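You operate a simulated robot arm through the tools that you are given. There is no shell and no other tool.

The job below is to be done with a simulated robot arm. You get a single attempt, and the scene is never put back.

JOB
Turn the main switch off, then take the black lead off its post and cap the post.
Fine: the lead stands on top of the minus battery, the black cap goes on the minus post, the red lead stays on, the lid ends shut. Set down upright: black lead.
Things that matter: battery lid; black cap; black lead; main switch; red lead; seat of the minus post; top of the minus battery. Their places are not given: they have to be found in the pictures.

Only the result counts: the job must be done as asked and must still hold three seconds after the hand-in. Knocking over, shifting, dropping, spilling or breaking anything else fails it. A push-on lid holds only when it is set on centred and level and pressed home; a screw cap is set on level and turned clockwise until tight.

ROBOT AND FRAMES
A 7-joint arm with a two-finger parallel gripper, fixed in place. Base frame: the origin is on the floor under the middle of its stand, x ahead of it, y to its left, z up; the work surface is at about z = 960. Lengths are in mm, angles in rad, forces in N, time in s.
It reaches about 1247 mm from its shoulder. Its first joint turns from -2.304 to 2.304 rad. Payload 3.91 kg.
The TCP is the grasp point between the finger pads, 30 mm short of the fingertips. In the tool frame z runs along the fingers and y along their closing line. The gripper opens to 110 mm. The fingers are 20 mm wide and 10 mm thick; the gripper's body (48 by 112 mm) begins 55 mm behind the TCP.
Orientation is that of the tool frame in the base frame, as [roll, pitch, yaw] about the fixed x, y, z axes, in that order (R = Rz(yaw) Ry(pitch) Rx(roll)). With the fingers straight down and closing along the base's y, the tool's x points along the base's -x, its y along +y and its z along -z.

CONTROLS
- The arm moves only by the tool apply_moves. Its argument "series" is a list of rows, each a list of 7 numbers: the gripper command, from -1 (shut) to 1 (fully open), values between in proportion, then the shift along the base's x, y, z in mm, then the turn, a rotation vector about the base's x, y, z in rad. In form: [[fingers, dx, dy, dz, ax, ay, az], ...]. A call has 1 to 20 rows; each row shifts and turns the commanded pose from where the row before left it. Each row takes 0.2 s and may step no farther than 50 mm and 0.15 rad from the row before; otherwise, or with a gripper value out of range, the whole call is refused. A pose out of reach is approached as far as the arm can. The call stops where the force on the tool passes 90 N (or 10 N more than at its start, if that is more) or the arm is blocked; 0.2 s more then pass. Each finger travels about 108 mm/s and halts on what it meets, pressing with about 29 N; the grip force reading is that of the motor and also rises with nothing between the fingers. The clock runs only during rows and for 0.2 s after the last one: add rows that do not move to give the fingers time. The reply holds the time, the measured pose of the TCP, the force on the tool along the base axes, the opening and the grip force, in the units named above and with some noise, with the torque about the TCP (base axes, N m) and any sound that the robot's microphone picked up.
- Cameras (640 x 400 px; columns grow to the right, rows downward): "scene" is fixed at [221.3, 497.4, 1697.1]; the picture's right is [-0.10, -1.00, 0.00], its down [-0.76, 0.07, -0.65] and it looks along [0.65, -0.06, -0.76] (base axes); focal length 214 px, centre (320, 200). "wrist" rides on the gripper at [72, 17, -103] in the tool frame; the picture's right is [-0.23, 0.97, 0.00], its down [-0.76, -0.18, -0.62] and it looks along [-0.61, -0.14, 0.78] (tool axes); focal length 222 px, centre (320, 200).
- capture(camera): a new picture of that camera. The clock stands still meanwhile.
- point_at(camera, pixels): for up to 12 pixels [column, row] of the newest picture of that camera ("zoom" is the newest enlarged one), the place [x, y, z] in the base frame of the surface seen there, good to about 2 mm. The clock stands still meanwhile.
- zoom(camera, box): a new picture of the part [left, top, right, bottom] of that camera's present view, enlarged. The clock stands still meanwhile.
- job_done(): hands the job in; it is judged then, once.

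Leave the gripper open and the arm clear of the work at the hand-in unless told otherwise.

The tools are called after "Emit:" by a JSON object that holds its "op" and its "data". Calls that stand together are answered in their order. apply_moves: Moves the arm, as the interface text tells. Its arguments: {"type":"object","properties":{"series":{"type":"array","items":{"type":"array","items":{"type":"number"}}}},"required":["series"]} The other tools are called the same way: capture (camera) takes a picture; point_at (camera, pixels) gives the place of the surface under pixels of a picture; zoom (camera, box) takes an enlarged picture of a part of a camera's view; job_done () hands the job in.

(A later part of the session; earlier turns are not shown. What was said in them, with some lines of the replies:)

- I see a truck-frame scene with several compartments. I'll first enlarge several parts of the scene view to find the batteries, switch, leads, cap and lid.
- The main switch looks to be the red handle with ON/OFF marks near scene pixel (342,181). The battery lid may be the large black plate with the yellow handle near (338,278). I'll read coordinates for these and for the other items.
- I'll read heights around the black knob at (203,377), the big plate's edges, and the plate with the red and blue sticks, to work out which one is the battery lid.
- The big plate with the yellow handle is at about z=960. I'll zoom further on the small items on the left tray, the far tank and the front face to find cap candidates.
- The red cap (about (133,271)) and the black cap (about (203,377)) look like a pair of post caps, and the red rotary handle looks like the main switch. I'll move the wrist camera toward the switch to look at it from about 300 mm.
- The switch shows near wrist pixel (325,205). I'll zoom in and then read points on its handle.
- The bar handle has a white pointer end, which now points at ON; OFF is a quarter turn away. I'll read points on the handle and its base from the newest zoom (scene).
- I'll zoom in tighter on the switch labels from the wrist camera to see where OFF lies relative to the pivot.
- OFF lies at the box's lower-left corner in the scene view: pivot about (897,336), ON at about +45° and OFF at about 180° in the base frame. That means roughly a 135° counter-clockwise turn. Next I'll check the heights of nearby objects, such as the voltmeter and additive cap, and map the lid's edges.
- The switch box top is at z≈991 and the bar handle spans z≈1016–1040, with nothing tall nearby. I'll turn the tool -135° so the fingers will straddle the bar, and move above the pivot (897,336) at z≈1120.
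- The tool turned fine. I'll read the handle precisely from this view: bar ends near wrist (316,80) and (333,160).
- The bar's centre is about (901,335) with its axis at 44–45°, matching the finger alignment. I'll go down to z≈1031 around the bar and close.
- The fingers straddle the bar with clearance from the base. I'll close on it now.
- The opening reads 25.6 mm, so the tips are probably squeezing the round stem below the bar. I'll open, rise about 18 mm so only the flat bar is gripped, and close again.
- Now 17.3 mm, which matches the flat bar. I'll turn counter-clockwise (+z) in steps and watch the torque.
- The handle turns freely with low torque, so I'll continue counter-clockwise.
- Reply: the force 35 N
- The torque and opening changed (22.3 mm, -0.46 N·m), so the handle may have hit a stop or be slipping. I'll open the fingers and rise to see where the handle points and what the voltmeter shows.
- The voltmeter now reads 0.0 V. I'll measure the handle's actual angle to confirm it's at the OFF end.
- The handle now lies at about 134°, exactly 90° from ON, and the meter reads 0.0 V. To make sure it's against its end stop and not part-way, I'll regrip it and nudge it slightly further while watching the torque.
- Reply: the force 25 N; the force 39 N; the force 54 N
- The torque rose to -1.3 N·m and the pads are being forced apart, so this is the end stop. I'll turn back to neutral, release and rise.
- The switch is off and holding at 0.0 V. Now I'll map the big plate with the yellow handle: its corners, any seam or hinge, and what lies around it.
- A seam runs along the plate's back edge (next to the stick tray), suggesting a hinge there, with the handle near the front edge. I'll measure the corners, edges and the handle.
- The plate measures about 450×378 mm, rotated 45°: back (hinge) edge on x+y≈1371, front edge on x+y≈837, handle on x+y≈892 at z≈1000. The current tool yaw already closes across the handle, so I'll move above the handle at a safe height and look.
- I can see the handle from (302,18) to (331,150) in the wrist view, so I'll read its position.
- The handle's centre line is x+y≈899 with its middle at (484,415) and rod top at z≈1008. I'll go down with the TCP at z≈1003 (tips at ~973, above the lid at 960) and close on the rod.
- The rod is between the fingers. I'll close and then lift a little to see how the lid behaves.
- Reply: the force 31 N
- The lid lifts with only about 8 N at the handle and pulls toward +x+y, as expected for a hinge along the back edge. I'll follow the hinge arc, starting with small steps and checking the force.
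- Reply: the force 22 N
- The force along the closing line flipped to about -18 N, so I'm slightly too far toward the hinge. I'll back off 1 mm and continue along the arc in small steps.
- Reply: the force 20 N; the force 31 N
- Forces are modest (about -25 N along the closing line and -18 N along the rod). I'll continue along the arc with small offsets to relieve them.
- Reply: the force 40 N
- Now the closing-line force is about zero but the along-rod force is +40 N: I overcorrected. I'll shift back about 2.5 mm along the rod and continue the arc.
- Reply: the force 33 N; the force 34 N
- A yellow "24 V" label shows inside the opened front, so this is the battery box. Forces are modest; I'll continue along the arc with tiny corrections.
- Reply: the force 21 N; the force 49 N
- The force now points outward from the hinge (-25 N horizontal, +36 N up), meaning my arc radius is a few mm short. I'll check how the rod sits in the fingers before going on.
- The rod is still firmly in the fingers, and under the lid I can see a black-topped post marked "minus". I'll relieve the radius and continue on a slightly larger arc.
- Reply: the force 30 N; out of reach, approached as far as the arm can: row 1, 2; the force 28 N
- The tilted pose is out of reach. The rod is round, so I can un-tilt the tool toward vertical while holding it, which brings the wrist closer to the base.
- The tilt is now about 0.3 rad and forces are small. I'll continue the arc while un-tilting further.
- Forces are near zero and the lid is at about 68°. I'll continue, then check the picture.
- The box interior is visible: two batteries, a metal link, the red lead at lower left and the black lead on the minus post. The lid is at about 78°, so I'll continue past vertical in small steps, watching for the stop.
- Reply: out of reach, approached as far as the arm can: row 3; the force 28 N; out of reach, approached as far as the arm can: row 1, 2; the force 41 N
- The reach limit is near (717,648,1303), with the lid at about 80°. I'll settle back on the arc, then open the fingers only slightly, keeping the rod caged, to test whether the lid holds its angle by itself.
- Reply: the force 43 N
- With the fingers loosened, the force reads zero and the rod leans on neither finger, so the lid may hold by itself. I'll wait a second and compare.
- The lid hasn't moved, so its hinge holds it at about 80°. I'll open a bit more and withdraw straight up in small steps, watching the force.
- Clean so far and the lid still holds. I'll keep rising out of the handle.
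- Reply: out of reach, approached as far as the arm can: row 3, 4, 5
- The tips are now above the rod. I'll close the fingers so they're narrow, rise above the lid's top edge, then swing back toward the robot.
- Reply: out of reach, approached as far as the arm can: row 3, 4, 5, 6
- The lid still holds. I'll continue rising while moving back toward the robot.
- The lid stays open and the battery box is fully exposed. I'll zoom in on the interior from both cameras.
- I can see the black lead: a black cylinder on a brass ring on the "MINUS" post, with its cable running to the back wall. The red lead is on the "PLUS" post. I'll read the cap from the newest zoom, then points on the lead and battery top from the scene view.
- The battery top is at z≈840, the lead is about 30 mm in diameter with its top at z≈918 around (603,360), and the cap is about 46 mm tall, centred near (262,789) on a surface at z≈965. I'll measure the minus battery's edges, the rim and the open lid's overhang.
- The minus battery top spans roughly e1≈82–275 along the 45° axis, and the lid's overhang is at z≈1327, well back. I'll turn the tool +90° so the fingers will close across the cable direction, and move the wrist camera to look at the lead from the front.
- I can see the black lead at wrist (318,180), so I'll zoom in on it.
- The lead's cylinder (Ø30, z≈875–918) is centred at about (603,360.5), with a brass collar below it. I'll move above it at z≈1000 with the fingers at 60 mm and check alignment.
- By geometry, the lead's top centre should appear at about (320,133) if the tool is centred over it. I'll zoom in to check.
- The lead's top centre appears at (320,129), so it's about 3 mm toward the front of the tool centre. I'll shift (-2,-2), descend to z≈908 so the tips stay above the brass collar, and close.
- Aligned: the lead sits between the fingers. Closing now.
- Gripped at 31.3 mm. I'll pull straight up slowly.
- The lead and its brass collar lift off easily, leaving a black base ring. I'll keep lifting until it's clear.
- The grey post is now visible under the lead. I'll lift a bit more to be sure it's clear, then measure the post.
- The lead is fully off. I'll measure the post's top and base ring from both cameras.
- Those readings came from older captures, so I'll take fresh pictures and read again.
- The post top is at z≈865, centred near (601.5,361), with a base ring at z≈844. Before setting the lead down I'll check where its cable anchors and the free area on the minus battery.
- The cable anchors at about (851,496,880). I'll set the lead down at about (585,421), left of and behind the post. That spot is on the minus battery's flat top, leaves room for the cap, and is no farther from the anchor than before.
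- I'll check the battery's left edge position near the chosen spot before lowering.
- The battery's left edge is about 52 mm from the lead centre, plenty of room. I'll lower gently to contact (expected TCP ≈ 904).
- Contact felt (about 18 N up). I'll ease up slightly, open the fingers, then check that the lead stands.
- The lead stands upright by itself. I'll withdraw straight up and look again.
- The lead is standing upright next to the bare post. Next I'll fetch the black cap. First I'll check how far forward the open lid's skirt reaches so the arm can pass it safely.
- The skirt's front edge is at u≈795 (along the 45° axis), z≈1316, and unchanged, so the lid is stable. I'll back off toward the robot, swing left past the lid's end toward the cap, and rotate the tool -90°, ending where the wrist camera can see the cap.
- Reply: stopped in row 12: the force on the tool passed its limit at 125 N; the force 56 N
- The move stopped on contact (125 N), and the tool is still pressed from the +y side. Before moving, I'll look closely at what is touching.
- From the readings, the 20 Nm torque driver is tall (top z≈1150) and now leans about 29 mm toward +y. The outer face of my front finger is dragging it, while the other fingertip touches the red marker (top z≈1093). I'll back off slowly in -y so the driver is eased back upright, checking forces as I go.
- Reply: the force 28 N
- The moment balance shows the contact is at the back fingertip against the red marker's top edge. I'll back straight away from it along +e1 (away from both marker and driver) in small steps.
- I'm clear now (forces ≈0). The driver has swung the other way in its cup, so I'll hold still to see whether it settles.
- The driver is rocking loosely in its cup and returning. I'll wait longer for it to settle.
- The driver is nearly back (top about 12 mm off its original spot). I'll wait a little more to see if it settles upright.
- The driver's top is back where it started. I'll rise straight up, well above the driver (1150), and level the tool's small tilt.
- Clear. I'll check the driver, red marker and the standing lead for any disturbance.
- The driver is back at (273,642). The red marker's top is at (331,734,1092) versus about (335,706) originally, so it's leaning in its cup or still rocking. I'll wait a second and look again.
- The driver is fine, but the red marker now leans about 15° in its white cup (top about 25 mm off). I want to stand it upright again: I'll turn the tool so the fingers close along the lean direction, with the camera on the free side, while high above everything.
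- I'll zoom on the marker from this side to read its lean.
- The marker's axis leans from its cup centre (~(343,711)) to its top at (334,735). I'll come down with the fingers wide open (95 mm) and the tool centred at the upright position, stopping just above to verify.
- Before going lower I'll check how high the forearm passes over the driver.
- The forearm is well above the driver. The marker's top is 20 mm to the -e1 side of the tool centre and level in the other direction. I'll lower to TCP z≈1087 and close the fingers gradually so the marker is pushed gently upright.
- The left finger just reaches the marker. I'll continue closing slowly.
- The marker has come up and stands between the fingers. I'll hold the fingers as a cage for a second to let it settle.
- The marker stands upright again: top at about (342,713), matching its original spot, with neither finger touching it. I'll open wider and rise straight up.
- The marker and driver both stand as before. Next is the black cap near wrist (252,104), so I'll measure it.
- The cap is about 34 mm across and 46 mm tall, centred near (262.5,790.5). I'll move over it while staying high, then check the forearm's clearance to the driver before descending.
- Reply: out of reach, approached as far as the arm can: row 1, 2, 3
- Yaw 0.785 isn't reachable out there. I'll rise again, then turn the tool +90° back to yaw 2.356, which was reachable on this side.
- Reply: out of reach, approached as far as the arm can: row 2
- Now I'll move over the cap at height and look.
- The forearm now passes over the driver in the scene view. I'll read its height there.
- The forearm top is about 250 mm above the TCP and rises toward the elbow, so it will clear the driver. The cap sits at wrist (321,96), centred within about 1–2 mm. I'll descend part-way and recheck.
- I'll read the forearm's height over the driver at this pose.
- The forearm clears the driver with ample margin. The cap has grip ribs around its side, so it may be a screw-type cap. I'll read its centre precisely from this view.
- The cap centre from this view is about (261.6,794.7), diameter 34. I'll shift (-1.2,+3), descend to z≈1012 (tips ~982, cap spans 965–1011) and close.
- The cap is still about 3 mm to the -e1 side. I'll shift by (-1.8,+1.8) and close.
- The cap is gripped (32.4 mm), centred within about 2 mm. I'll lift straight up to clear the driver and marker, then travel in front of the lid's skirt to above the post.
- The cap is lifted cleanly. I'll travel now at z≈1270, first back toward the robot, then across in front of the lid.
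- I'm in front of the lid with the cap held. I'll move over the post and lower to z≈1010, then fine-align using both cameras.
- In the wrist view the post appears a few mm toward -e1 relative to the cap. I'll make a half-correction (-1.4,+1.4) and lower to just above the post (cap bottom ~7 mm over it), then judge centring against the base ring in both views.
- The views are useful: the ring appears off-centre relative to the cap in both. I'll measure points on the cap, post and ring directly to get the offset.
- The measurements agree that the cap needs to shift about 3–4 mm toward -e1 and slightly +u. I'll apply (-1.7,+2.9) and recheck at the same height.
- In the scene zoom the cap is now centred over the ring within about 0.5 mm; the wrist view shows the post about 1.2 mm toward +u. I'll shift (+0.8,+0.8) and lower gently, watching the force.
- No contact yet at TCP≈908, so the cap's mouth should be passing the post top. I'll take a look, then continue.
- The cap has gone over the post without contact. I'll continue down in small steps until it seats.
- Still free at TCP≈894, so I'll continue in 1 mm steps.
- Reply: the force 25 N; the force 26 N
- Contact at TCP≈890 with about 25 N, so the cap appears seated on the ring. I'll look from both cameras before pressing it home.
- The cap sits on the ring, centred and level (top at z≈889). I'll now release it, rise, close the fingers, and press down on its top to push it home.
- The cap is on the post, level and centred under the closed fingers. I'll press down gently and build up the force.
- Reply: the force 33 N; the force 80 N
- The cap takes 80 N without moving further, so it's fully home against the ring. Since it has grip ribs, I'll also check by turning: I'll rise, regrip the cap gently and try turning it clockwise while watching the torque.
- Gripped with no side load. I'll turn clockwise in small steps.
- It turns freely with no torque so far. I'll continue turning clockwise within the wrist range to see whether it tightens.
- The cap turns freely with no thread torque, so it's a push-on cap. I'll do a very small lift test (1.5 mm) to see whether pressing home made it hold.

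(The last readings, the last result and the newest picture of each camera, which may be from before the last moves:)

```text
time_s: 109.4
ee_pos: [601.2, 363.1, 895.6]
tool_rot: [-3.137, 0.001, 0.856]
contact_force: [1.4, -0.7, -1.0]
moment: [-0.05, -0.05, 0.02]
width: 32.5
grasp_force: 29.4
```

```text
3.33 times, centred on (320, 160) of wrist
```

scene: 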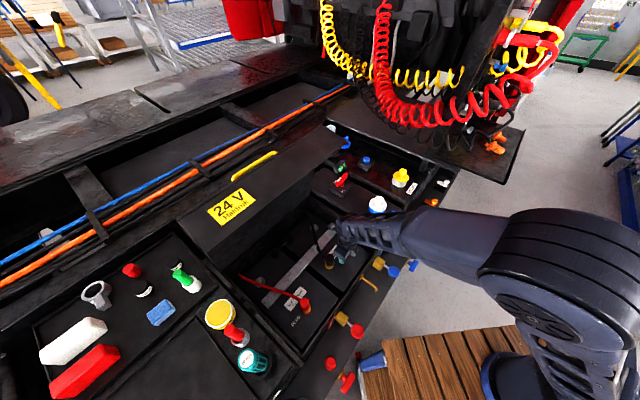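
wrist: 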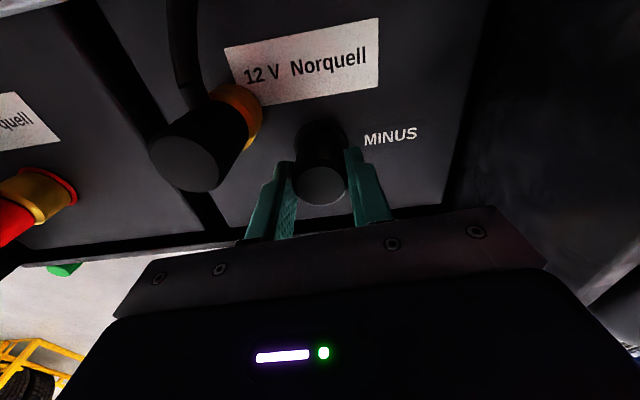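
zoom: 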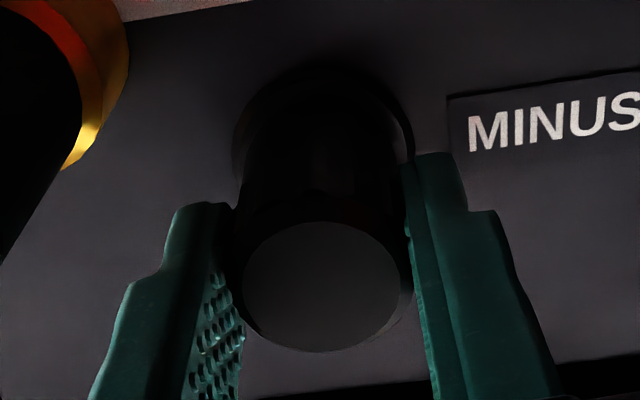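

It lifts with no resistance, so this is a loose-fitting cap that just needs to sit fully down. I'll lower it back, release, and press it home once more from above.

Emit:
{"op": "apply_moves", "data": {"series": [[-1, 0, 0, -1, 0, 0, 0], [-1, 0, 0, -1, 0, 0, 0], [-1, 0, 0, -1, 0, 0, 0]]}}

Emit:
{"op": "apply_moves", "data": {"series": [[-0.2, 0, 0, 0, 0, 0, 0], [-0.15, 0, 0, 0, 0, 0, 0], [-0.15, 0, 0, 12, 0, 0, 0], [-0.15, 0, 0, 25, 0, 0, 0], [-0.15, 0, 0, 25, 0, 0, 0], [-1, 0, 0, 0, 0, 0, 0], [-1, 0, 0, 0, 0, 0, 0]]}}

Emit:
{"op": "capture", "data": {"camera": "wrist"}}

Emit:
{"op": "zoom", "data": {"camera": "scene", "box": [325, 235, 365, 275]}}

```text
time_s: 110.2
ee_pos: [601.4, 362.2, 893.6]
tool_rot: [-3.137, 0.0, 0.856]
contact_force: [-0.8, -0.9, 10.0]
moment: [-0.16, -0.02, -0.01]
width: 32.2
grasp_force: 29.3
```

```text
time_s: 111.8
ee_pos: [601.5, 362.3, 954.9]
tool_rot: [-3.136, 0.003, 0.855]
contact_force: [0.0, 0.6, 0.8]
moment: [-0.01, 0.0, 0.01]
width: 0.0
grasp_force: 29.3
```

```text
taken
```

wrist: 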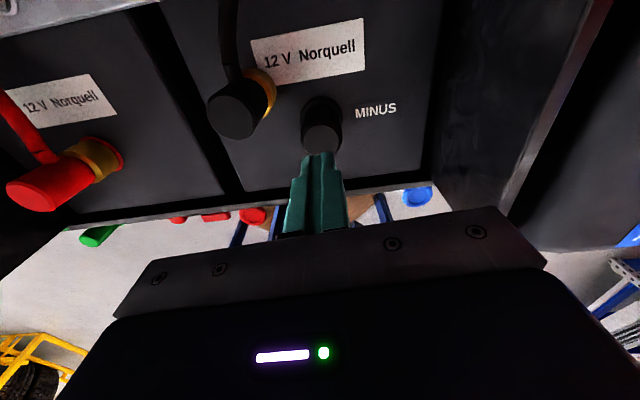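

```text
10.00 times, centred on (345, 255) of scene
```

zoom: 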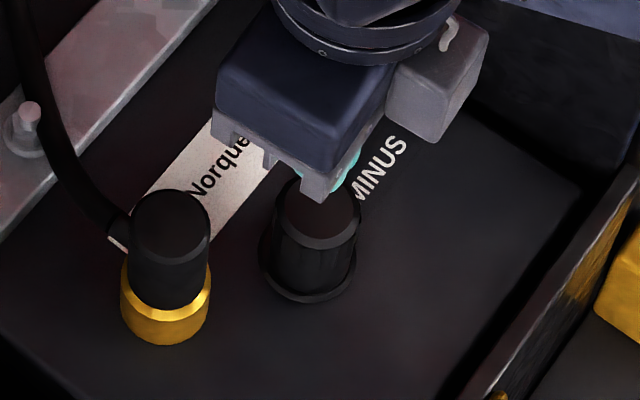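

The cap sits level on its ring. I'll press down again with the closed fingers.

Emit:
{"op": "apply_moves", "data": {"series": [[-1, 0, 0, -20, 0, 0, 0], [-1, 0, 0, -12, 0, 0, 0], [-1, 0, 0, -2, 0, 0, 0]]}}

Emit:
{"op": "apply_moves", "data": {"series": [[-1, 0, 0, -1, 0, 0, 0], [-1, 0, 0, -1.5, 0, 0, 0], [-1, 0, 0, 0, 0, 0, 0]]}}

Emit:
{"op": "apply_moves", "data": {"series": [[-1, 0, 0, -1, 0, 0, 0], [-1, 0, 0, 0, 0, 0, 0]]}}

```text
time_s: 112.6
ee_pos: [602.0, 361.2, 920.9]
tool_rot: [-3.138, 0.003, 0.855]
contact_force: [0.4, 0.6, -0.2]
moment: [-0.01, -0.01, 0.0]
width: 0.0
grasp_force: 29.1
```

```text
time_s: 113.4
ee_pos: [601.3, 361.7, 919.5]
tool_rot: [-3.136, -0.002, 0.857]
contact_force: [-2.8, -0.1, 33.8]
moment: [0.01, 0.11, -0.01]
width: 0.0
grasp_force: 28.9
```

```text
time_s: 114.0
ee_pos: [601.6, 360.9, 918.1]
tool_rot: [-3.137, -0.003, 0.855]
contact_force: [-4.2, -0.2, 69.1]
moment: [-0.08, 0.21, 0.01]
width: 0.1
grasp_force: 29.3
```

Pressed home with about 69 N. I'll now retreat upward and toward the robot, turning the tool back to yaw 2.356 for the lid handle, then look at everything.

Emit:
{"op": "apply_moves", "data": {"series": [[-1, 0, 0, 5, 0, 0, 0], [-1, 0, 0, 25, 0, 0, 0], [-1, 0, 0, 45, 0, 0, 0], [-1, 0, 0, 45, 0, 0, 0], [-1, -10, -10, 45, 0, 0, 0.143], [-1, -20, -20, 40, 0, 0, 0.143], [-1, -20, -20, 40, 0, 0, 0.143], [-1, -10, -10, 45, 0, 0, 0.143], [-1, 0, 0, 45, 0, 0, 0.143], [-1, 0, 0, 45, 0, 0, 0.143], [-1, 0, 0, 45, 0, 0, 0.143], [-1, 0, 0, 45, 0, 0, 0.143], [-1, 0, 0, 30, 0, 0, 0.143], [-1, 0, 0, 0, 0, 0, 0.143], [-1, 0, 0, 0, 0, 0, 0.071]]}}

Emit:
{"op": "capture", "data": {"camera": "scene"}}

Emit:
{"op": "capture", "data": {"camera": "wrist"}}

Emit:
{"op": "zoom", "data": {"camera": "scene", "box": [240, 200, 380, 340]}}

```text
time_s: 117.2
ee_pos: [542.3, 302.7, 1416.6]
tool_rot: [-3.136, 0.002, 2.358]
contact_force: [-0.8, 1.2, 1.0]
moment: [0.04, -0.01, 0.0]
width: 0.0
grasp_force: 28.4
```

```text
taken
```

scene: 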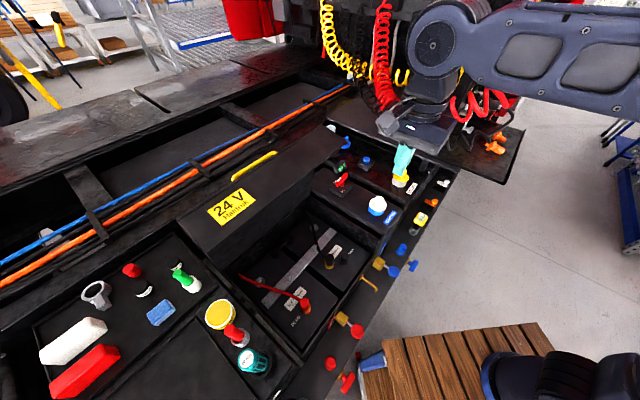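

```text
taken
```

wrist: 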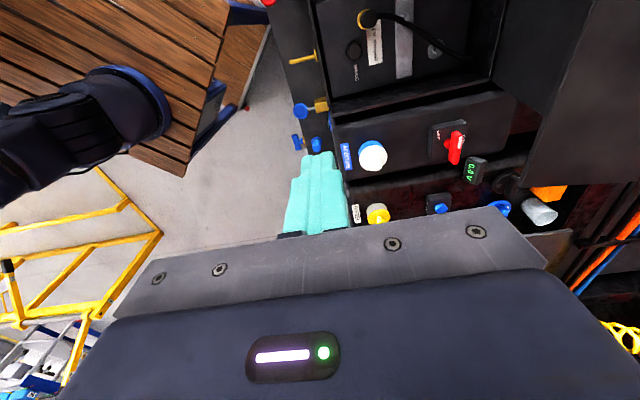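

```text
2.86 times, centred on (310, 270) of scene
```

zoom: 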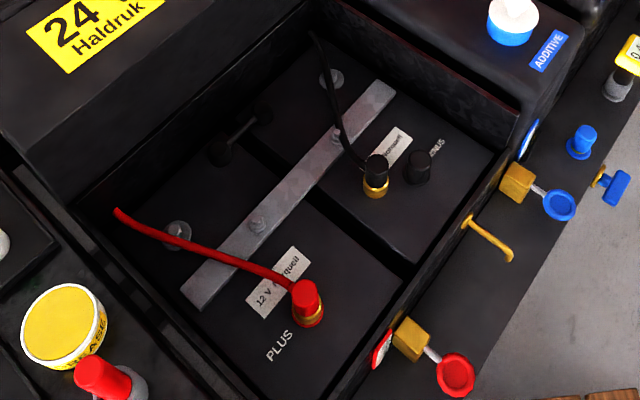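

The lead stands, the cap is on, and the red lead is untouched. I'll compare the marker and driver with my very first close-up (same zoom box), and read the handle's current position.

Emit:
{"op": "zoom", "data": {"camera": "scene", "box": [120, 330, 300, 400]}}

Emit:
{"op": "zoom", "data": {"camera": "scene", "box": [20, 240, 300, 400]}}

Emit:
{"op": "point_at", "data": {"camera": "scene", "pixels": [[236, 178], [245, 172], [254, 166], [262, 161], [272, 154], [277, 152], [232, 181], [254, 165], [265, 159], [240, 210], [190, 232], [260, 158]]}}

Emit:
{"op": "zoom", "data": {"camera": "scene", "box": [220, 130, 300, 200]}}

```text
3.56 times, centred on (210, 365) of scene
```

zoom: 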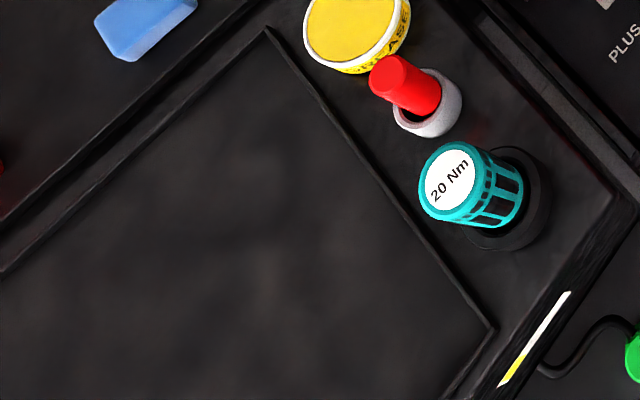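

```text
2.29 times, centred on (160, 320) of scene
```

zoom: 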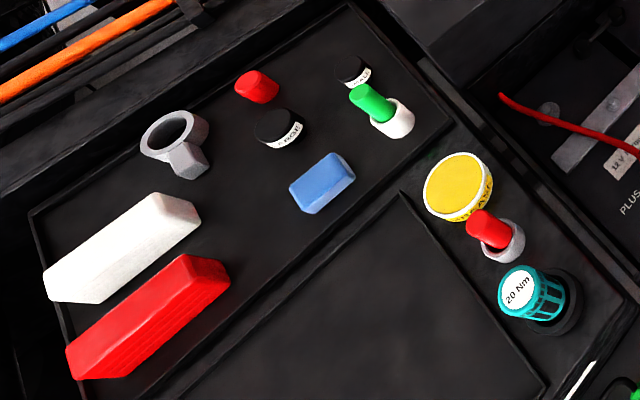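

```text
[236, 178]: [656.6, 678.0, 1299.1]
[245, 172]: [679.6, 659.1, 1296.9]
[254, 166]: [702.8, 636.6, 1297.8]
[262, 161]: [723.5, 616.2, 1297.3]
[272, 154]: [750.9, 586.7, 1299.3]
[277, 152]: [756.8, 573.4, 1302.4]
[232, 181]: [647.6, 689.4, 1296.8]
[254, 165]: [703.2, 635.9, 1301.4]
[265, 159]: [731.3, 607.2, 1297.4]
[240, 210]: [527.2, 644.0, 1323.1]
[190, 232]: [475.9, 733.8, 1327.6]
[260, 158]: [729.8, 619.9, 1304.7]
```

```text
5.71 times, centred on (260, 165) of scene
```

zoom: 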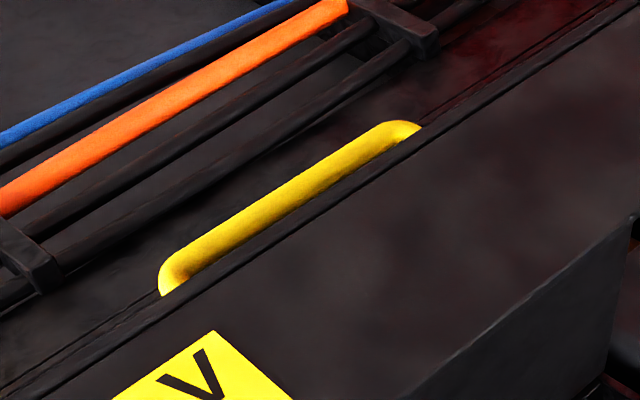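

The marker and driver match the initial picture, and the handle is where I left it: rod centre near u≈953, z≈1296, mid e1≈50. I'll approach the handle from above along the reverse of my exit path.

Emit:
{"op": "apply_moves", "data": {"series": [[-1, 16.2, 40.9, 0, 0, 0, 0], [-1, 16.2, 40.9, 0, 0, 0, 0], [-1, 16.2, 40.9, 0, 0, 0, 0], [-1, 16.2, 40.9, 0, 0, 0, 0], [-1, 16.2, 40.9, 0, 0, 0, 0], [-1, 16.2, 40.9, 0, 0, 0, 0], [-1, 16.0, 40.9, 0, 0, 0, 0], [-1, 17.6, 17.7, -12, 0, 0, 0], [-1, 10, 10, -8, 0, 0, 0], [-1, 9, 9, -12, 0, 0, 0]]}}

Emit:
{"op": "capture", "data": {"camera": "wrist"}}

Emit:
{"op": "zoom", "data": {"camera": "scene", "box": [210, 90, 350, 230]}}

```text
time_s: 119.4
ee_pos: [685.9, 621.5, 1388.5]
tool_rot: [-3.136, 0.001, 2.356]
contact_force: [0.5, 0.5, 0.2]
moment: [-0.06, 0.03, 0.04]
width: 0.1
grasp_force: 29.2
out of reach, approached as far as the arm can: row 10
```

```text
taken
```

wrist: 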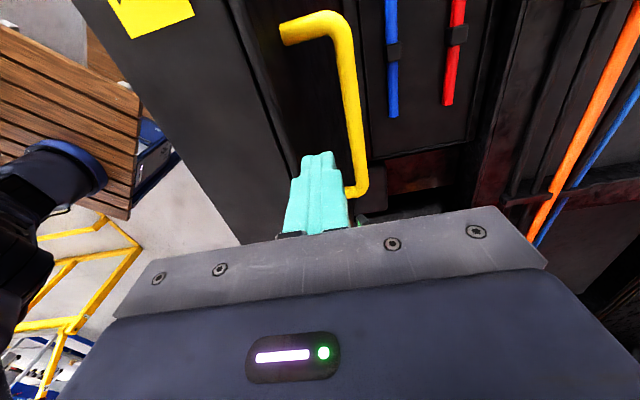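

```text
2.86 times, centred on (280, 160) of scene
```

zoom: 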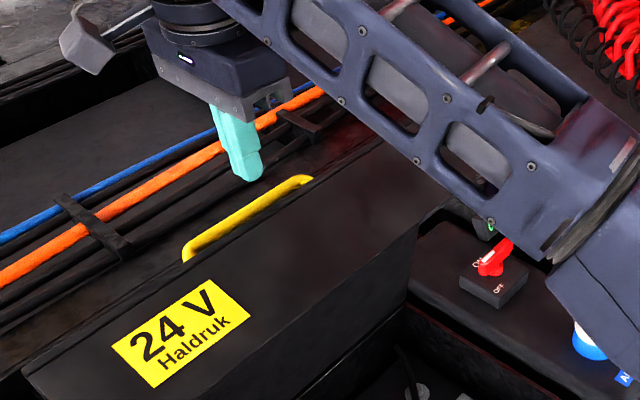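

The fingers are just past the lid's top edge. I'll continue down and inward toward the rod in small steps.

Emit:
{"op": "apply_moves", "data": {"series": [[-1, 3, 3, -10, 0, 0, 0], [-1, 4, 4, -10, 0, 0, 0], [-1, 5, 5, -10, 0, 0, 0]]}}

Emit:
{"op": "capture", "data": {"camera": "wrist"}}

Emit:
{"op": "zoom", "data": {"camera": "wrist", "box": [230, 60, 430, 250]}}

```text
time_s: 120.2
ee_pos: [697.7, 632.9, 1360.3]
tool_rot: [-3.136, 0.0, 2.355]
contact_force: [0.0, -0.1, 0.2]
moment: [0.03, -0.01, -0.02]
width: 0.0
grasp_force: 29.2
```

```text
taken
```

wrist: 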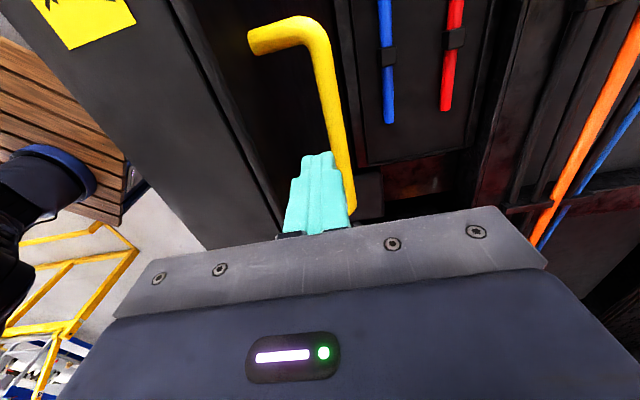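

```text
2.11 times, centred on (330, 155) of wrist
```

zoom: 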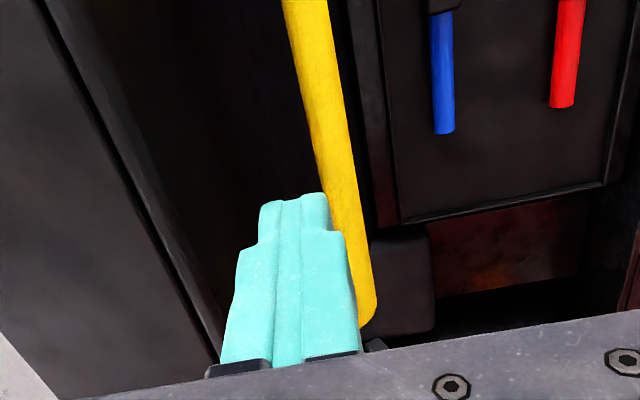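

The rod is 12.5 mm further toward +u than the tool centre. I'll move in above it, open to 36 mm, then lower so the fingers straddle the rod.

Emit:
{"op": "apply_moves", "data": {"series": [[-1, 6, 6, -12, 0, 0, 0], [-0.35, 2.5, 2.5, -2, 0, 0, 0], [-0.35, 0, 0, 0, 0, 0, 0], [-0.35, 0, 0, -10, 0, 0, 0]]}}

Emit:
{"op": "zoom", "data": {"camera": "wrist", "box": [230, 60, 430, 250]}}

```text
time_s: 121.2
ee_pos: [706.7, 640.9, 1337.3]
tool_rot: [-3.137, 0.003, 2.356]
contact_force: [-0.3, 0.4, -0.3]
moment: [-0.03, -0.02, 0.0]
width: 35.8
grasp_force: 0.0
```

```text
2.11 times, centred on (330, 155) of wrist
```

zoom: 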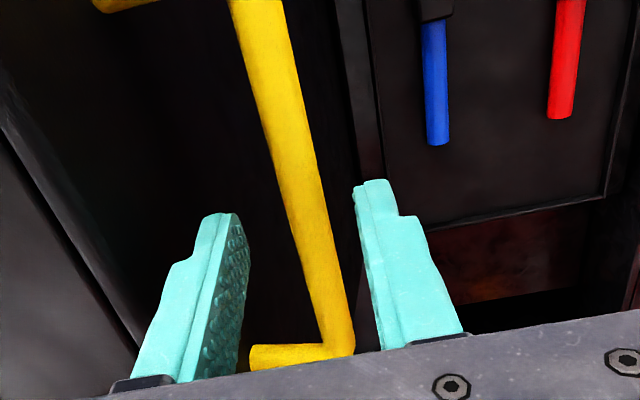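

The rod is centred between the fingers. I'll lower to the rod's height and close.

Emit:
{"op": "apply_moves", "data": {"series": [[-0.35, 0, 0, -13, 0, 0, 0], [-0.35, 0, 0, -13, 0, 0, 0], [-0.35, 0, 0, -13, 0, 0, 0]]}}

Emit:
{"op": "zoom", "data": {"camera": "wrist", "box": [230, 60, 430, 250]}}

Emit:
{"op": "apply_moves", "data": {"series": [[-0.6, 0, 0, 0, 0, 0, 0], [-1, 0, 0, 0, 0, 0, 0], [-1, 0, 0, 0, 0, 0, 0]]}}

```text
time_s: 122.0
ee_pos: [706.8, 640.8, 1298.2]
tool_rot: [-3.135, -0.001, 2.357]
contact_force: [-0.7, 0.4, -0.3]
moment: [0.01, 0.01, 0.0]
width: 35.7
grasp_force: 0.0
```

```text
2.11 times, centred on (330, 155) of wrist
```

zoom: 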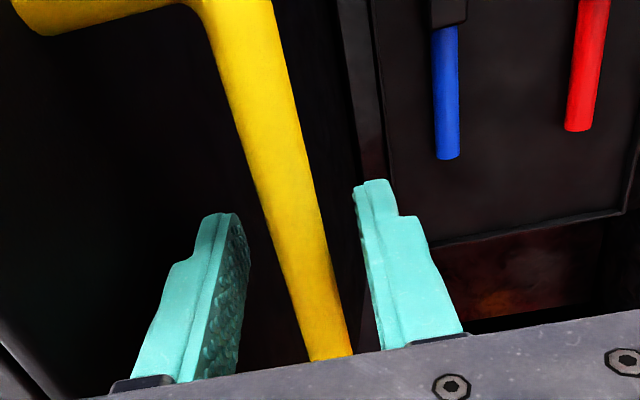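

```text
time_s: 122.8
ee_pos: [706.4, 641.1, 1297.6]
tool_rot: [-3.137, 0.001, 2.356]
contact_force: [-0.1, 1.2, -0.5]
moment: [-0.06, -0.05, -0.49]
width: 13.5
grasp_force: 44.5
```

I've gripped the rod (13.5 mm). Before closing, I'll check that the cable and lead don't stick up to lid height.

Emit:
{"op": "capture", "data": {"camera": "scene"}}

Emit:
{"op": "point_at", "data": {"camera": "scene", "pixels": [[313.5, 232], [315, 238], [316, 243], [318, 248], [320, 252], [323, 256], [328.5, 258], [344, 257], [309, 222], [311, 227]]}}

Emit:
{"op": "zoom", "data": {"camera": "scene", "box": [290, 200, 370, 290]}}

```text
taken
```

scene: 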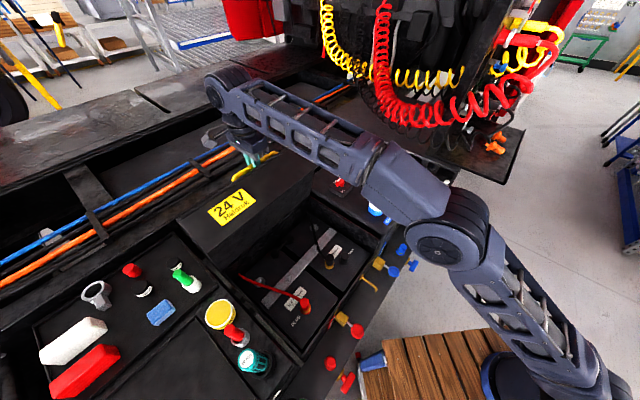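

```text
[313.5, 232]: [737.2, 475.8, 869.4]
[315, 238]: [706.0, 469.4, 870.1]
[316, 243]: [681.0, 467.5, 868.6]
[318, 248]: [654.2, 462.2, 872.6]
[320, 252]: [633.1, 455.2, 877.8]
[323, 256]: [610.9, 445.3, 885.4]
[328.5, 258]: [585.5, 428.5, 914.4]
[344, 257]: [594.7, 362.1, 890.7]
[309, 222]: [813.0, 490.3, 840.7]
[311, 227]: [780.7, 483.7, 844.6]
```

```text
4.44 times, centred on (330, 245) of scene
```

zoom: 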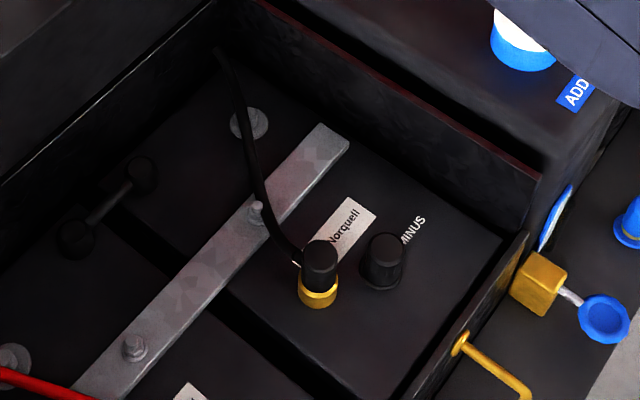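

Everything inside stays below z≈914, well under the lid. I'll start lowering the lid along the hinge arc, checking forces.

Emit:
{"op": "apply_moves", "data": {"series": [[-1, -6.7, -6.7, -0.9, 0, 0, 0], [-1, -6.6, -6.8, -0.9, 0, 0, 0]]}}

Emit:
{"op": "apply_moves", "data": {"series": [[-1, -11.85, -12.05, -2.5, 0, 0, 0], [-1, -11.8, -12.0, -3.3, 0, 0, 0]]}}

```text
time_s: 123.4
ee_pos: [693.9, 626.7, 1296.5]
tool_rot: [-3.137, 0.003, 2.354]
contact_force: [0.4, 2.1, 2.9]
moment: [0.19, 0.2, -0.49]
width: 13.6
grasp_force: 45.3
```

```text
time_s: 124.0
ee_pos: [668.9, 603.5, 1289.8]
tool_rot: [-3.134, 0.001, 2.357]
contact_force: [3.8, -3.3, -1.2]
moment: [0.14, 0.27, -0.49]
width: 13.7
grasp_force: 44.9
```

Forces are tiny, so I'll continue.

Emit:
{"op": "apply_moves", "data": {"series": [[-1, -11.6, -11.8, -4.1, 0, 0, 0], [-1, -11.4, -11.6, -5.0, 0, 0, 0], [-1, -11.3, -11.5, -5.8, 0, 0, 0]]}}

Emit:
{"op": "apply_moves", "data": {"series": [[-1, -11.1, -11.3, -6.6, 0, 0, 0], [-1, -10.8, -11.0, -7.4, 0, 0, 0], [-1, -10.5, -10.7, -8.1, 0, 0, 0]]}}

```text
time_s: 124.8
ee_pos: [636.1, 568.5, 1276.9]
tool_rot: [-3.137, 0.0, 2.357]
contact_force: [-2.7, 4.4, 4.1]
moment: [0.38, 0.25, -0.47]
width: 13.4
grasp_force: 45.2
```

```text
time_s: 125.6
ee_pos: [602.1, 534.8, 1252.8]
tool_rot: [-3.136, 0.0, 2.36]
contact_force: [-10.3, 8.0, 5.7]
moment: [0.35, 0.31, -0.41]
width: 13.7
grasp_force: 45.1
```

Emit:
{"op": "apply_moves", "data": {"series": [[-1, -10.5, -10.1, -8.9, 0, 0, 0], [-1, -10.2, -9.8, -9.6, 0, 0, 0], [-1, -9.6, -9.6, -10.3, 0, 0, 0]]}}

Emit:
{"op": "apply_moves", "data": {"series": [[-1, -9.3, -9.3, -10.9, 0, 0, 0], [-1, -8.85, -8.85, -11.6, 0, 0, 0], [-1, -8.5, -8.5, -12.3, 0, 0, 0]]}}

```text
time_s: 126.4
ee_pos: [573.3, 505.4, 1224.0]
tool_rot: [-3.136, 0.002, 2.355]
contact_force: [-5.8, 2.6, 4.8]
moment: [0.04, 0.02, -0.36]
width: 13.7
grasp_force: 45.2
```

```text
time_s: 127.2
ee_pos: [546.2, 479.3, 1190.6]
tool_rot: [-3.136, 0.001, 2.357]
contact_force: [0.1, 6.6, -2.6]
moment: [0.31, 0.18, -0.23]
width: 13.7
grasp_force: 44.6
```

The motion is smooth so far. I'll check the picture and continue.

Emit:
{"op": "capture", "data": {"camera": "scene"}}

Emit:
{"op": "apply_moves", "data": {"series": [[-1, -8.0, -8.0, -12.7, 0, 0, 0], [-1, -7.5, -7.6, -13.4, 0, 0, 0], [-1, -7.0, -7.2, -13.9, 0, 0, 0]]}}

Emit:
{"op": "apply_moves", "data": {"series": [[-1, -6.5, -6.7, -14.3, 0, 0, 0], [-1, -5.9, -6.1, -14.8, 0, 0, 0], [-1, -5.4, -5.6, -15.2, 0, 0, 0]]}}

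```text
taken
```

scene: 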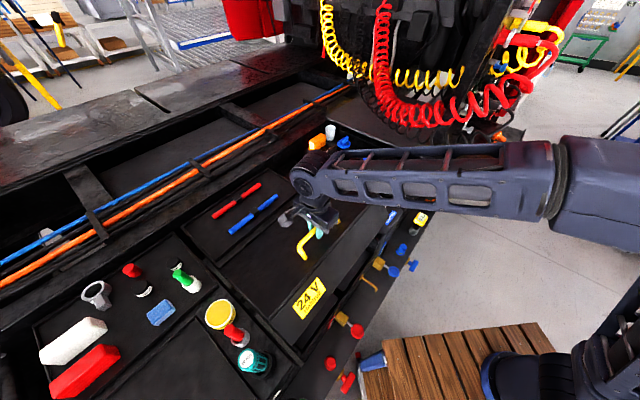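

```text
time_s: 128.0
ee_pos: [523.0, 455.7, 1149.7]
tool_rot: [-3.137, 0.002, 2.356]
contact_force: [-0.7, 3.9, 1.0]
moment: [0.14, 0.05, -0.14]
width: 13.8
grasp_force: 44.7
```

```text
time_s: 128.8
ee_pos: [504.4, 437.3, 1104.9]
tool_rot: [-3.137, 0.002, 2.356]
contact_force: [-19.0, -1.1, 5.6]
moment: [-0.13, -0.1, -0.26]
width: 13.6
grasp_force: 45.1
```

Emit:
{"op": "apply_moves", "data": {"series": [[-1, -5.8, -5.0, -15.6, 0, 0, 0], [-1, -5.0, -4.5, -15.9, 0, 0, 0], [-1, -3.9, -3.9, -16.2, 0, 0, 0]]}}

Emit:
{"op": "apply_moves", "data": {"series": [[-1, -3.3, -3.3, -16.4, 0, 0, 0], [-1, -2.7, -2.7, -12, 0, 0, 0]]}}

```text
time_s: 129.6
ee_pos: [491.7, 424.1, 1055.8]
tool_rot: [-3.137, 0.001, 2.356]
contact_force: [-0.9, -9.3, 1.2]
moment: [-0.05, -0.03, -0.01]
width: 13.5
grasp_force: 45.6
```

```text
time_s: 130.2
ee_pos: [486.6, 419.1, 1029.0]
tool_rot: [-3.138, 0.002, 2.355]
contact_force: [17.5, 1.8, -2.2]
moment: [-0.05, -0.16, 0.04]
width: 13.9
grasp_force: 45.2
```

Almost shut. I'll ease the last 30 mm down slowly.

Emit:
{"op": "apply_moves", "data": {"series": [[-1, -0.9, -1.0, -7, 0, 0, 0], [-1, -0.8, -0.9, -7, 0, 0, 0], [-1, -0.7, -0.8, -6, 0, 0, 0]]}}

Emit:
{"op": "apply_moves", "data": {"series": [[-1, -0.3, -0.3, -3, 0, 0, 0], [-1, -0.3, -0.3, -3, 0, 0, 0]]}}

Emit:
{"op": "apply_moves", "data": {"series": [[-1, -0.1, -0.1, -2, 0, 0, 0]]}}

```text
time_s: 131.0
ee_pos: [484.3, 416.1, 1008.3]
tool_rot: [-3.135, 0.0, 2.356]
contact_force: [9.3, 0.0, -1.3]
moment: [0.21, 0.23, 0.03]
width: 13.9
grasp_force: 44.8
```

```text
time_s: 131.6
ee_pos: [482.4, 414.9, 1001.2]
tool_rot: [-3.136, 0.002, 2.356]
contact_force: [10.2, -5.4, -0.9]
moment: [-0.07, -0.11, 0.02]
width: 13.7
grasp_force: 45.4
```

```text
time_s: 132.0
ee_pos: [482.4, 415.1, 1000.4]
tool_rot: [-3.136, 0.003, 2.355]
contact_force: [10.0, -5.8, -0.6]
moment: [-0.1, -0.17, 0.02]
width: 13.4
grasp_force: 45.0
```

Emit:
{"op": "apply_moves", "data": {"series": [[-1, 0, 0, -1.5, 0, 0, 0]]}}

Emit:
{"op": "apply_moves", "data": {"series": [[-1, 0, 0, -1.5, 0, 0, 0]]}}

Emit:
{"op": "apply_moves", "data": {"series": [[-1, 0, 0, -1.5, 0, 0, 0]]}}

Emit:
{"op": "capture", "data": {"camera": "scene"}}

```text
time_s: 132.4
ee_pos: [483.6, 415.1, 999.3]
tool_rot: [-3.136, 0.002, 2.356]
contact_force: [7.6, -12.9, 0.0]
moment: [0.1, 0.0, 0.05]
width: 13.6
grasp_force: 45.1
```

```text
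time_s: 132.8
ee_pos: [483.2, 415.2, 1000.0]
tool_rot: [-3.139, 0.002, 2.357]
contact_force: [4.0, -19.7, 20.7]
moment: [-0.35, -0.31, 0.01]
width: 13.7
grasp_force: 45.2
```

```text
time_s: 133.2
ee_pos: [481.8, 415.6, 997.1]
tool_rot: [-3.138, 0.003, 2.356]
contact_force: [-3.0, -22.1, 40.9]
moment: [0.02, 0.03, 0.0]
width: 13.8
grasp_force: 45.1
```

```text
taken
```

scene: 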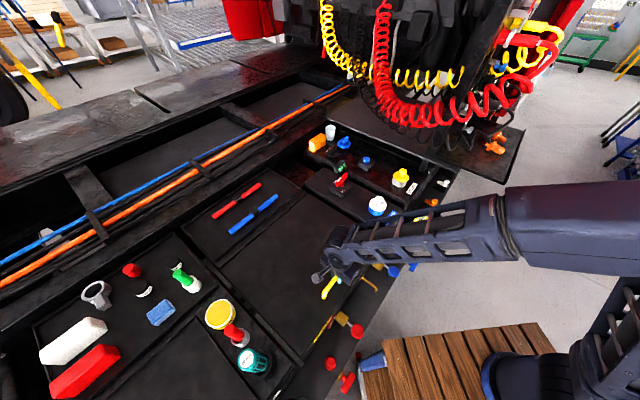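

The lid is down, pressing at about 40 N. I'll verify the lid surface height all over and then release.

Emit:
{"op": "point_at", "data": {"camera": "scene", "pixels": [[222, 268], [306, 197], [301, 350], [262, 230], [262, 312], [345, 217], [300, 250], [310, 325], [285, 335], [250, 240]]}}

Emit:
{"op": "apply_moves", "data": {"series": [[-1, 0, 0, 1.5, 0, 0, 0], [-0.4, 0, 0, 0, 0, 0, 0], [-0.1, 0, 0, 0, 0, 0, 0], [0.0, 0, 0, 0, 0, 0, 0]]}}

```text
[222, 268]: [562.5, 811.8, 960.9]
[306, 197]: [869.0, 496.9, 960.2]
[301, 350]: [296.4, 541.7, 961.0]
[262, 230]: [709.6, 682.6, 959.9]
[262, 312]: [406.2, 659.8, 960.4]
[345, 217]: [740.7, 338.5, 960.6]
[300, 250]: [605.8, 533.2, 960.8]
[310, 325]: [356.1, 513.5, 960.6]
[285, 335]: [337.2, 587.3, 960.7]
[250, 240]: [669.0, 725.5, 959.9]
```

```text
time_s: 134.2
ee_pos: [483.6, 415.0, 997.7]
tool_rot: [-3.138, 0.002, 2.357]
contact_force: [0.4, -0.1, -0.2]
moment: [0.0, 0.03, -0.01]
width: 55.1
grasp_force: 0.1
```

The lid is flush at z≈960 everywhere, same as at the start, and the fingers are open. I'll rise clear of the handle.

Emit:
{"op": "apply_moves", "data": {"series": [[0.0, 0, 0, 15, 0, 0, 0], [0.0, 0, 0, 30, 0, 0, 0], [0.0, 0, 0, 45, 0, 0, 0], [0.2, 0, 0, 50, 0, 0, 0], [0.4, 0, 0, 50, 0, 0, 0], [0.6, 0, 0, 50, 0, 0, 0], [0.8, 0, 0, 50, 0, 0, 0], [1, -10, -20, 50, 0, 0, 0], [1, -10, -30, 40, 0, 0, 0], [1, 0, -30, 20, 0, 0, 0]]}}

Emit:
{"op": "capture", "data": {"camera": "scene"}}

Emit:
{"op": "zoom", "data": {"camera": "scene", "box": [180, 150, 420, 390]}}

Emit:
{"op": "zoom", "data": {"camera": "scene", "box": [310, 140, 390, 210]}}

Emit:
{"op": "zoom", "data": {"camera": "scene", "box": [120, 330, 300, 400]}}

```text
refused: row 8 steps farther than a row can; nothing moved
```

```text
taken
```

scene: 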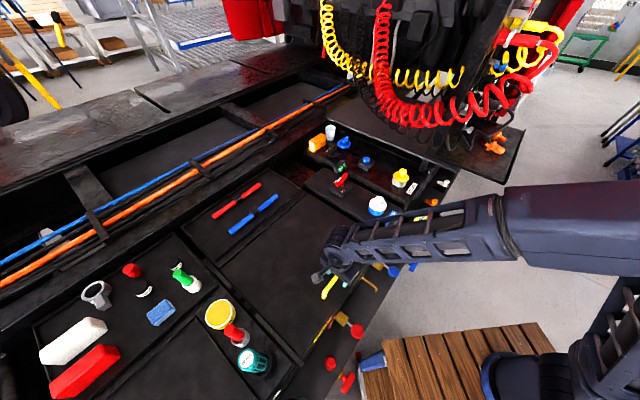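

```text
1.67 times, centred on (300, 270) of scene
```

zoom: 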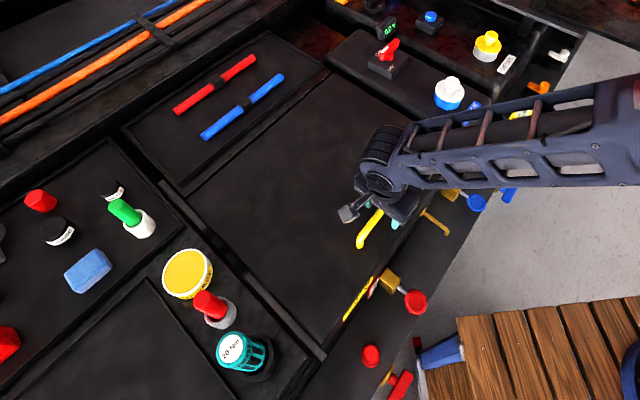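

```text
5.71 times, centred on (350, 175) of scene
```

zoom: 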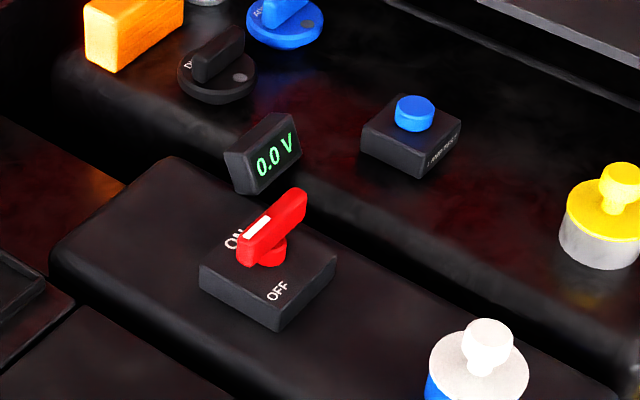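

```text
3.56 times, centred on (210, 365) of scene
```

zoom: 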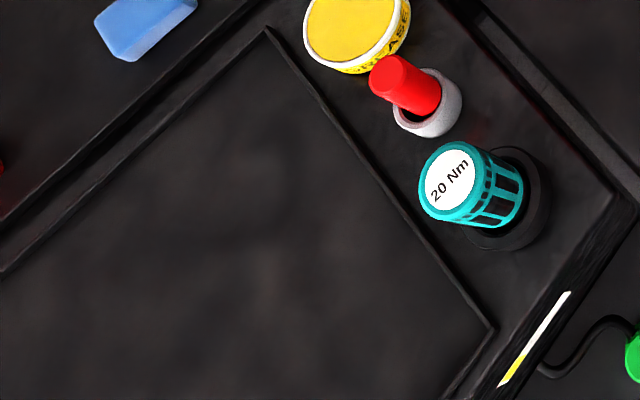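

One row was too long, so nothing moved. I'll repeat with shorter steps, rising straight up first.

Emit:
{"op": "apply_moves", "data": {"series": [[0.0, 0, 0, 15, 0, 0, 0], [0.0, 0, 0, 30, 0, 0, 0], [0.0, 0, 0, 45, 0, 0, 0], [0.2, 0, 0, 45, 0, 0, 0], [0.4, 0, 0, 45, 0, 0, 0], [0.6, 0, 0, 45, 0, 0, 0], [0.8, 0, 0, 45, 0, 0, 0], [1, 0, 0, 45, 0, 0, 0], [1, -5, -15, 45, 0, 0, 0], [1, -5, -20, 40, 0, 0, 0], [1, 0, -20, 30, 0, 0, 0]]}}

Emit:
{"op": "capture", "data": {"camera": "scene"}}

Emit:
{"op": "zoom", "data": {"camera": "scene", "box": [190, 150, 410, 400]}}

Emit:
{"op": "zoom", "data": {"camera": "scene", "box": [280, 100, 480, 225]}}

```text
time_s: 136.6
ee_pos: [474.2, 360.2, 1428.2]
tool_rot: [-3.138, 0.002, 2.357]
contact_force: [0.6, 0.0, -0.5]
moment: [-0.03, 0.04, 0.0]
width: 110.2
grasp_force: 0.2
```

```text
taken
```

scene: 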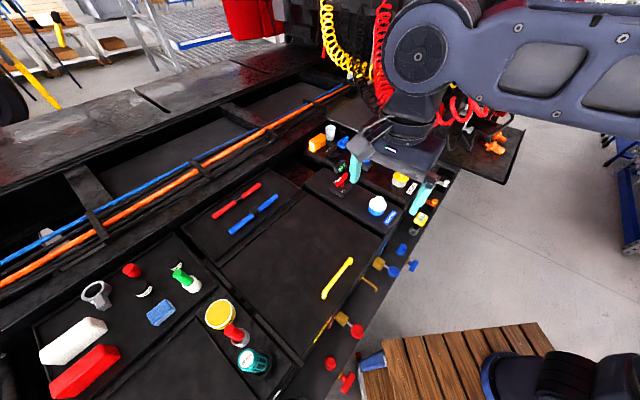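

```text
1.60 times, centred on (300, 275) of scene
```

zoom: 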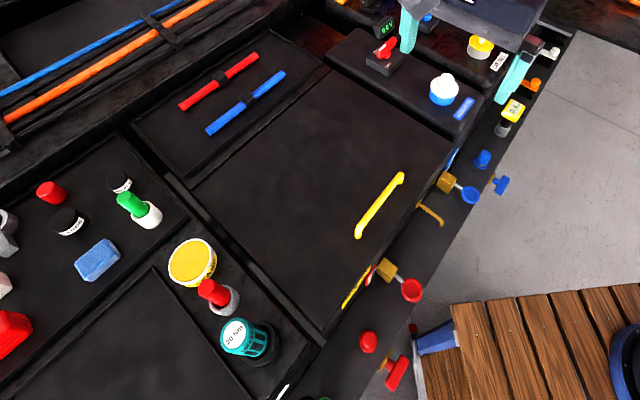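

```text
3.20 times, centred on (380, 162) of scene
```

zoom: 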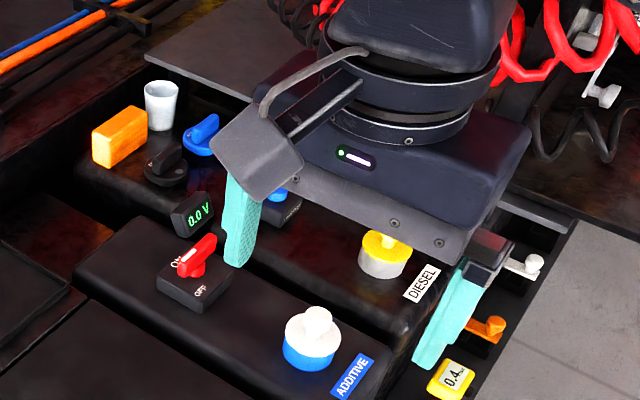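

Final check: the lid is shut and flush, the switch is off with the meter at 0.0 V, and the black lead stands on the minus battery with the cap on the post. The red lead was never touched. The driver and marker stand as in the first picture, and the gripper is open and clear. Handing in.

Emit:
{"op": "job_done", "data": {}}

```text
The job is handed in.
```

I handed the job in with everything asked for in place. I haven't been told how it was judged.

- **Main switch:** it is turned to its end stop and the meter reads 0.0 V. The pointer doesn't line up exactly with the OFF print.
- **Black lead:** it is off the post and standing upright on top of the minus battery, just left of the post.
- **Black cap:** it sits centred and level on the minus post. I pressed it down with about 70–80 N, but it's a loose fit. A small test lift moved it with almost no resistance, and it turned freely with no thread. I set it back and pressed it down again afterwards.
- **Red lead:** I didn't touch it, and it was still on the plus post when I last looked inside.
- **Lid:** it is shut, at the same height all over as at the start. I couldn't see inside once it was closed.

**One mishap:** while moving toward the cap I bumped the 20 Nm torque driver and the red marker, hard enough to trip the force stop.
- The driver rocked in its holder and settled back on its own.
- The marker was left leaning in its cup, so I stood it up again with the gripper.
- Both looked the same as in the first pictures, within 2–3 mm, but this could still count against "shifting anything else".
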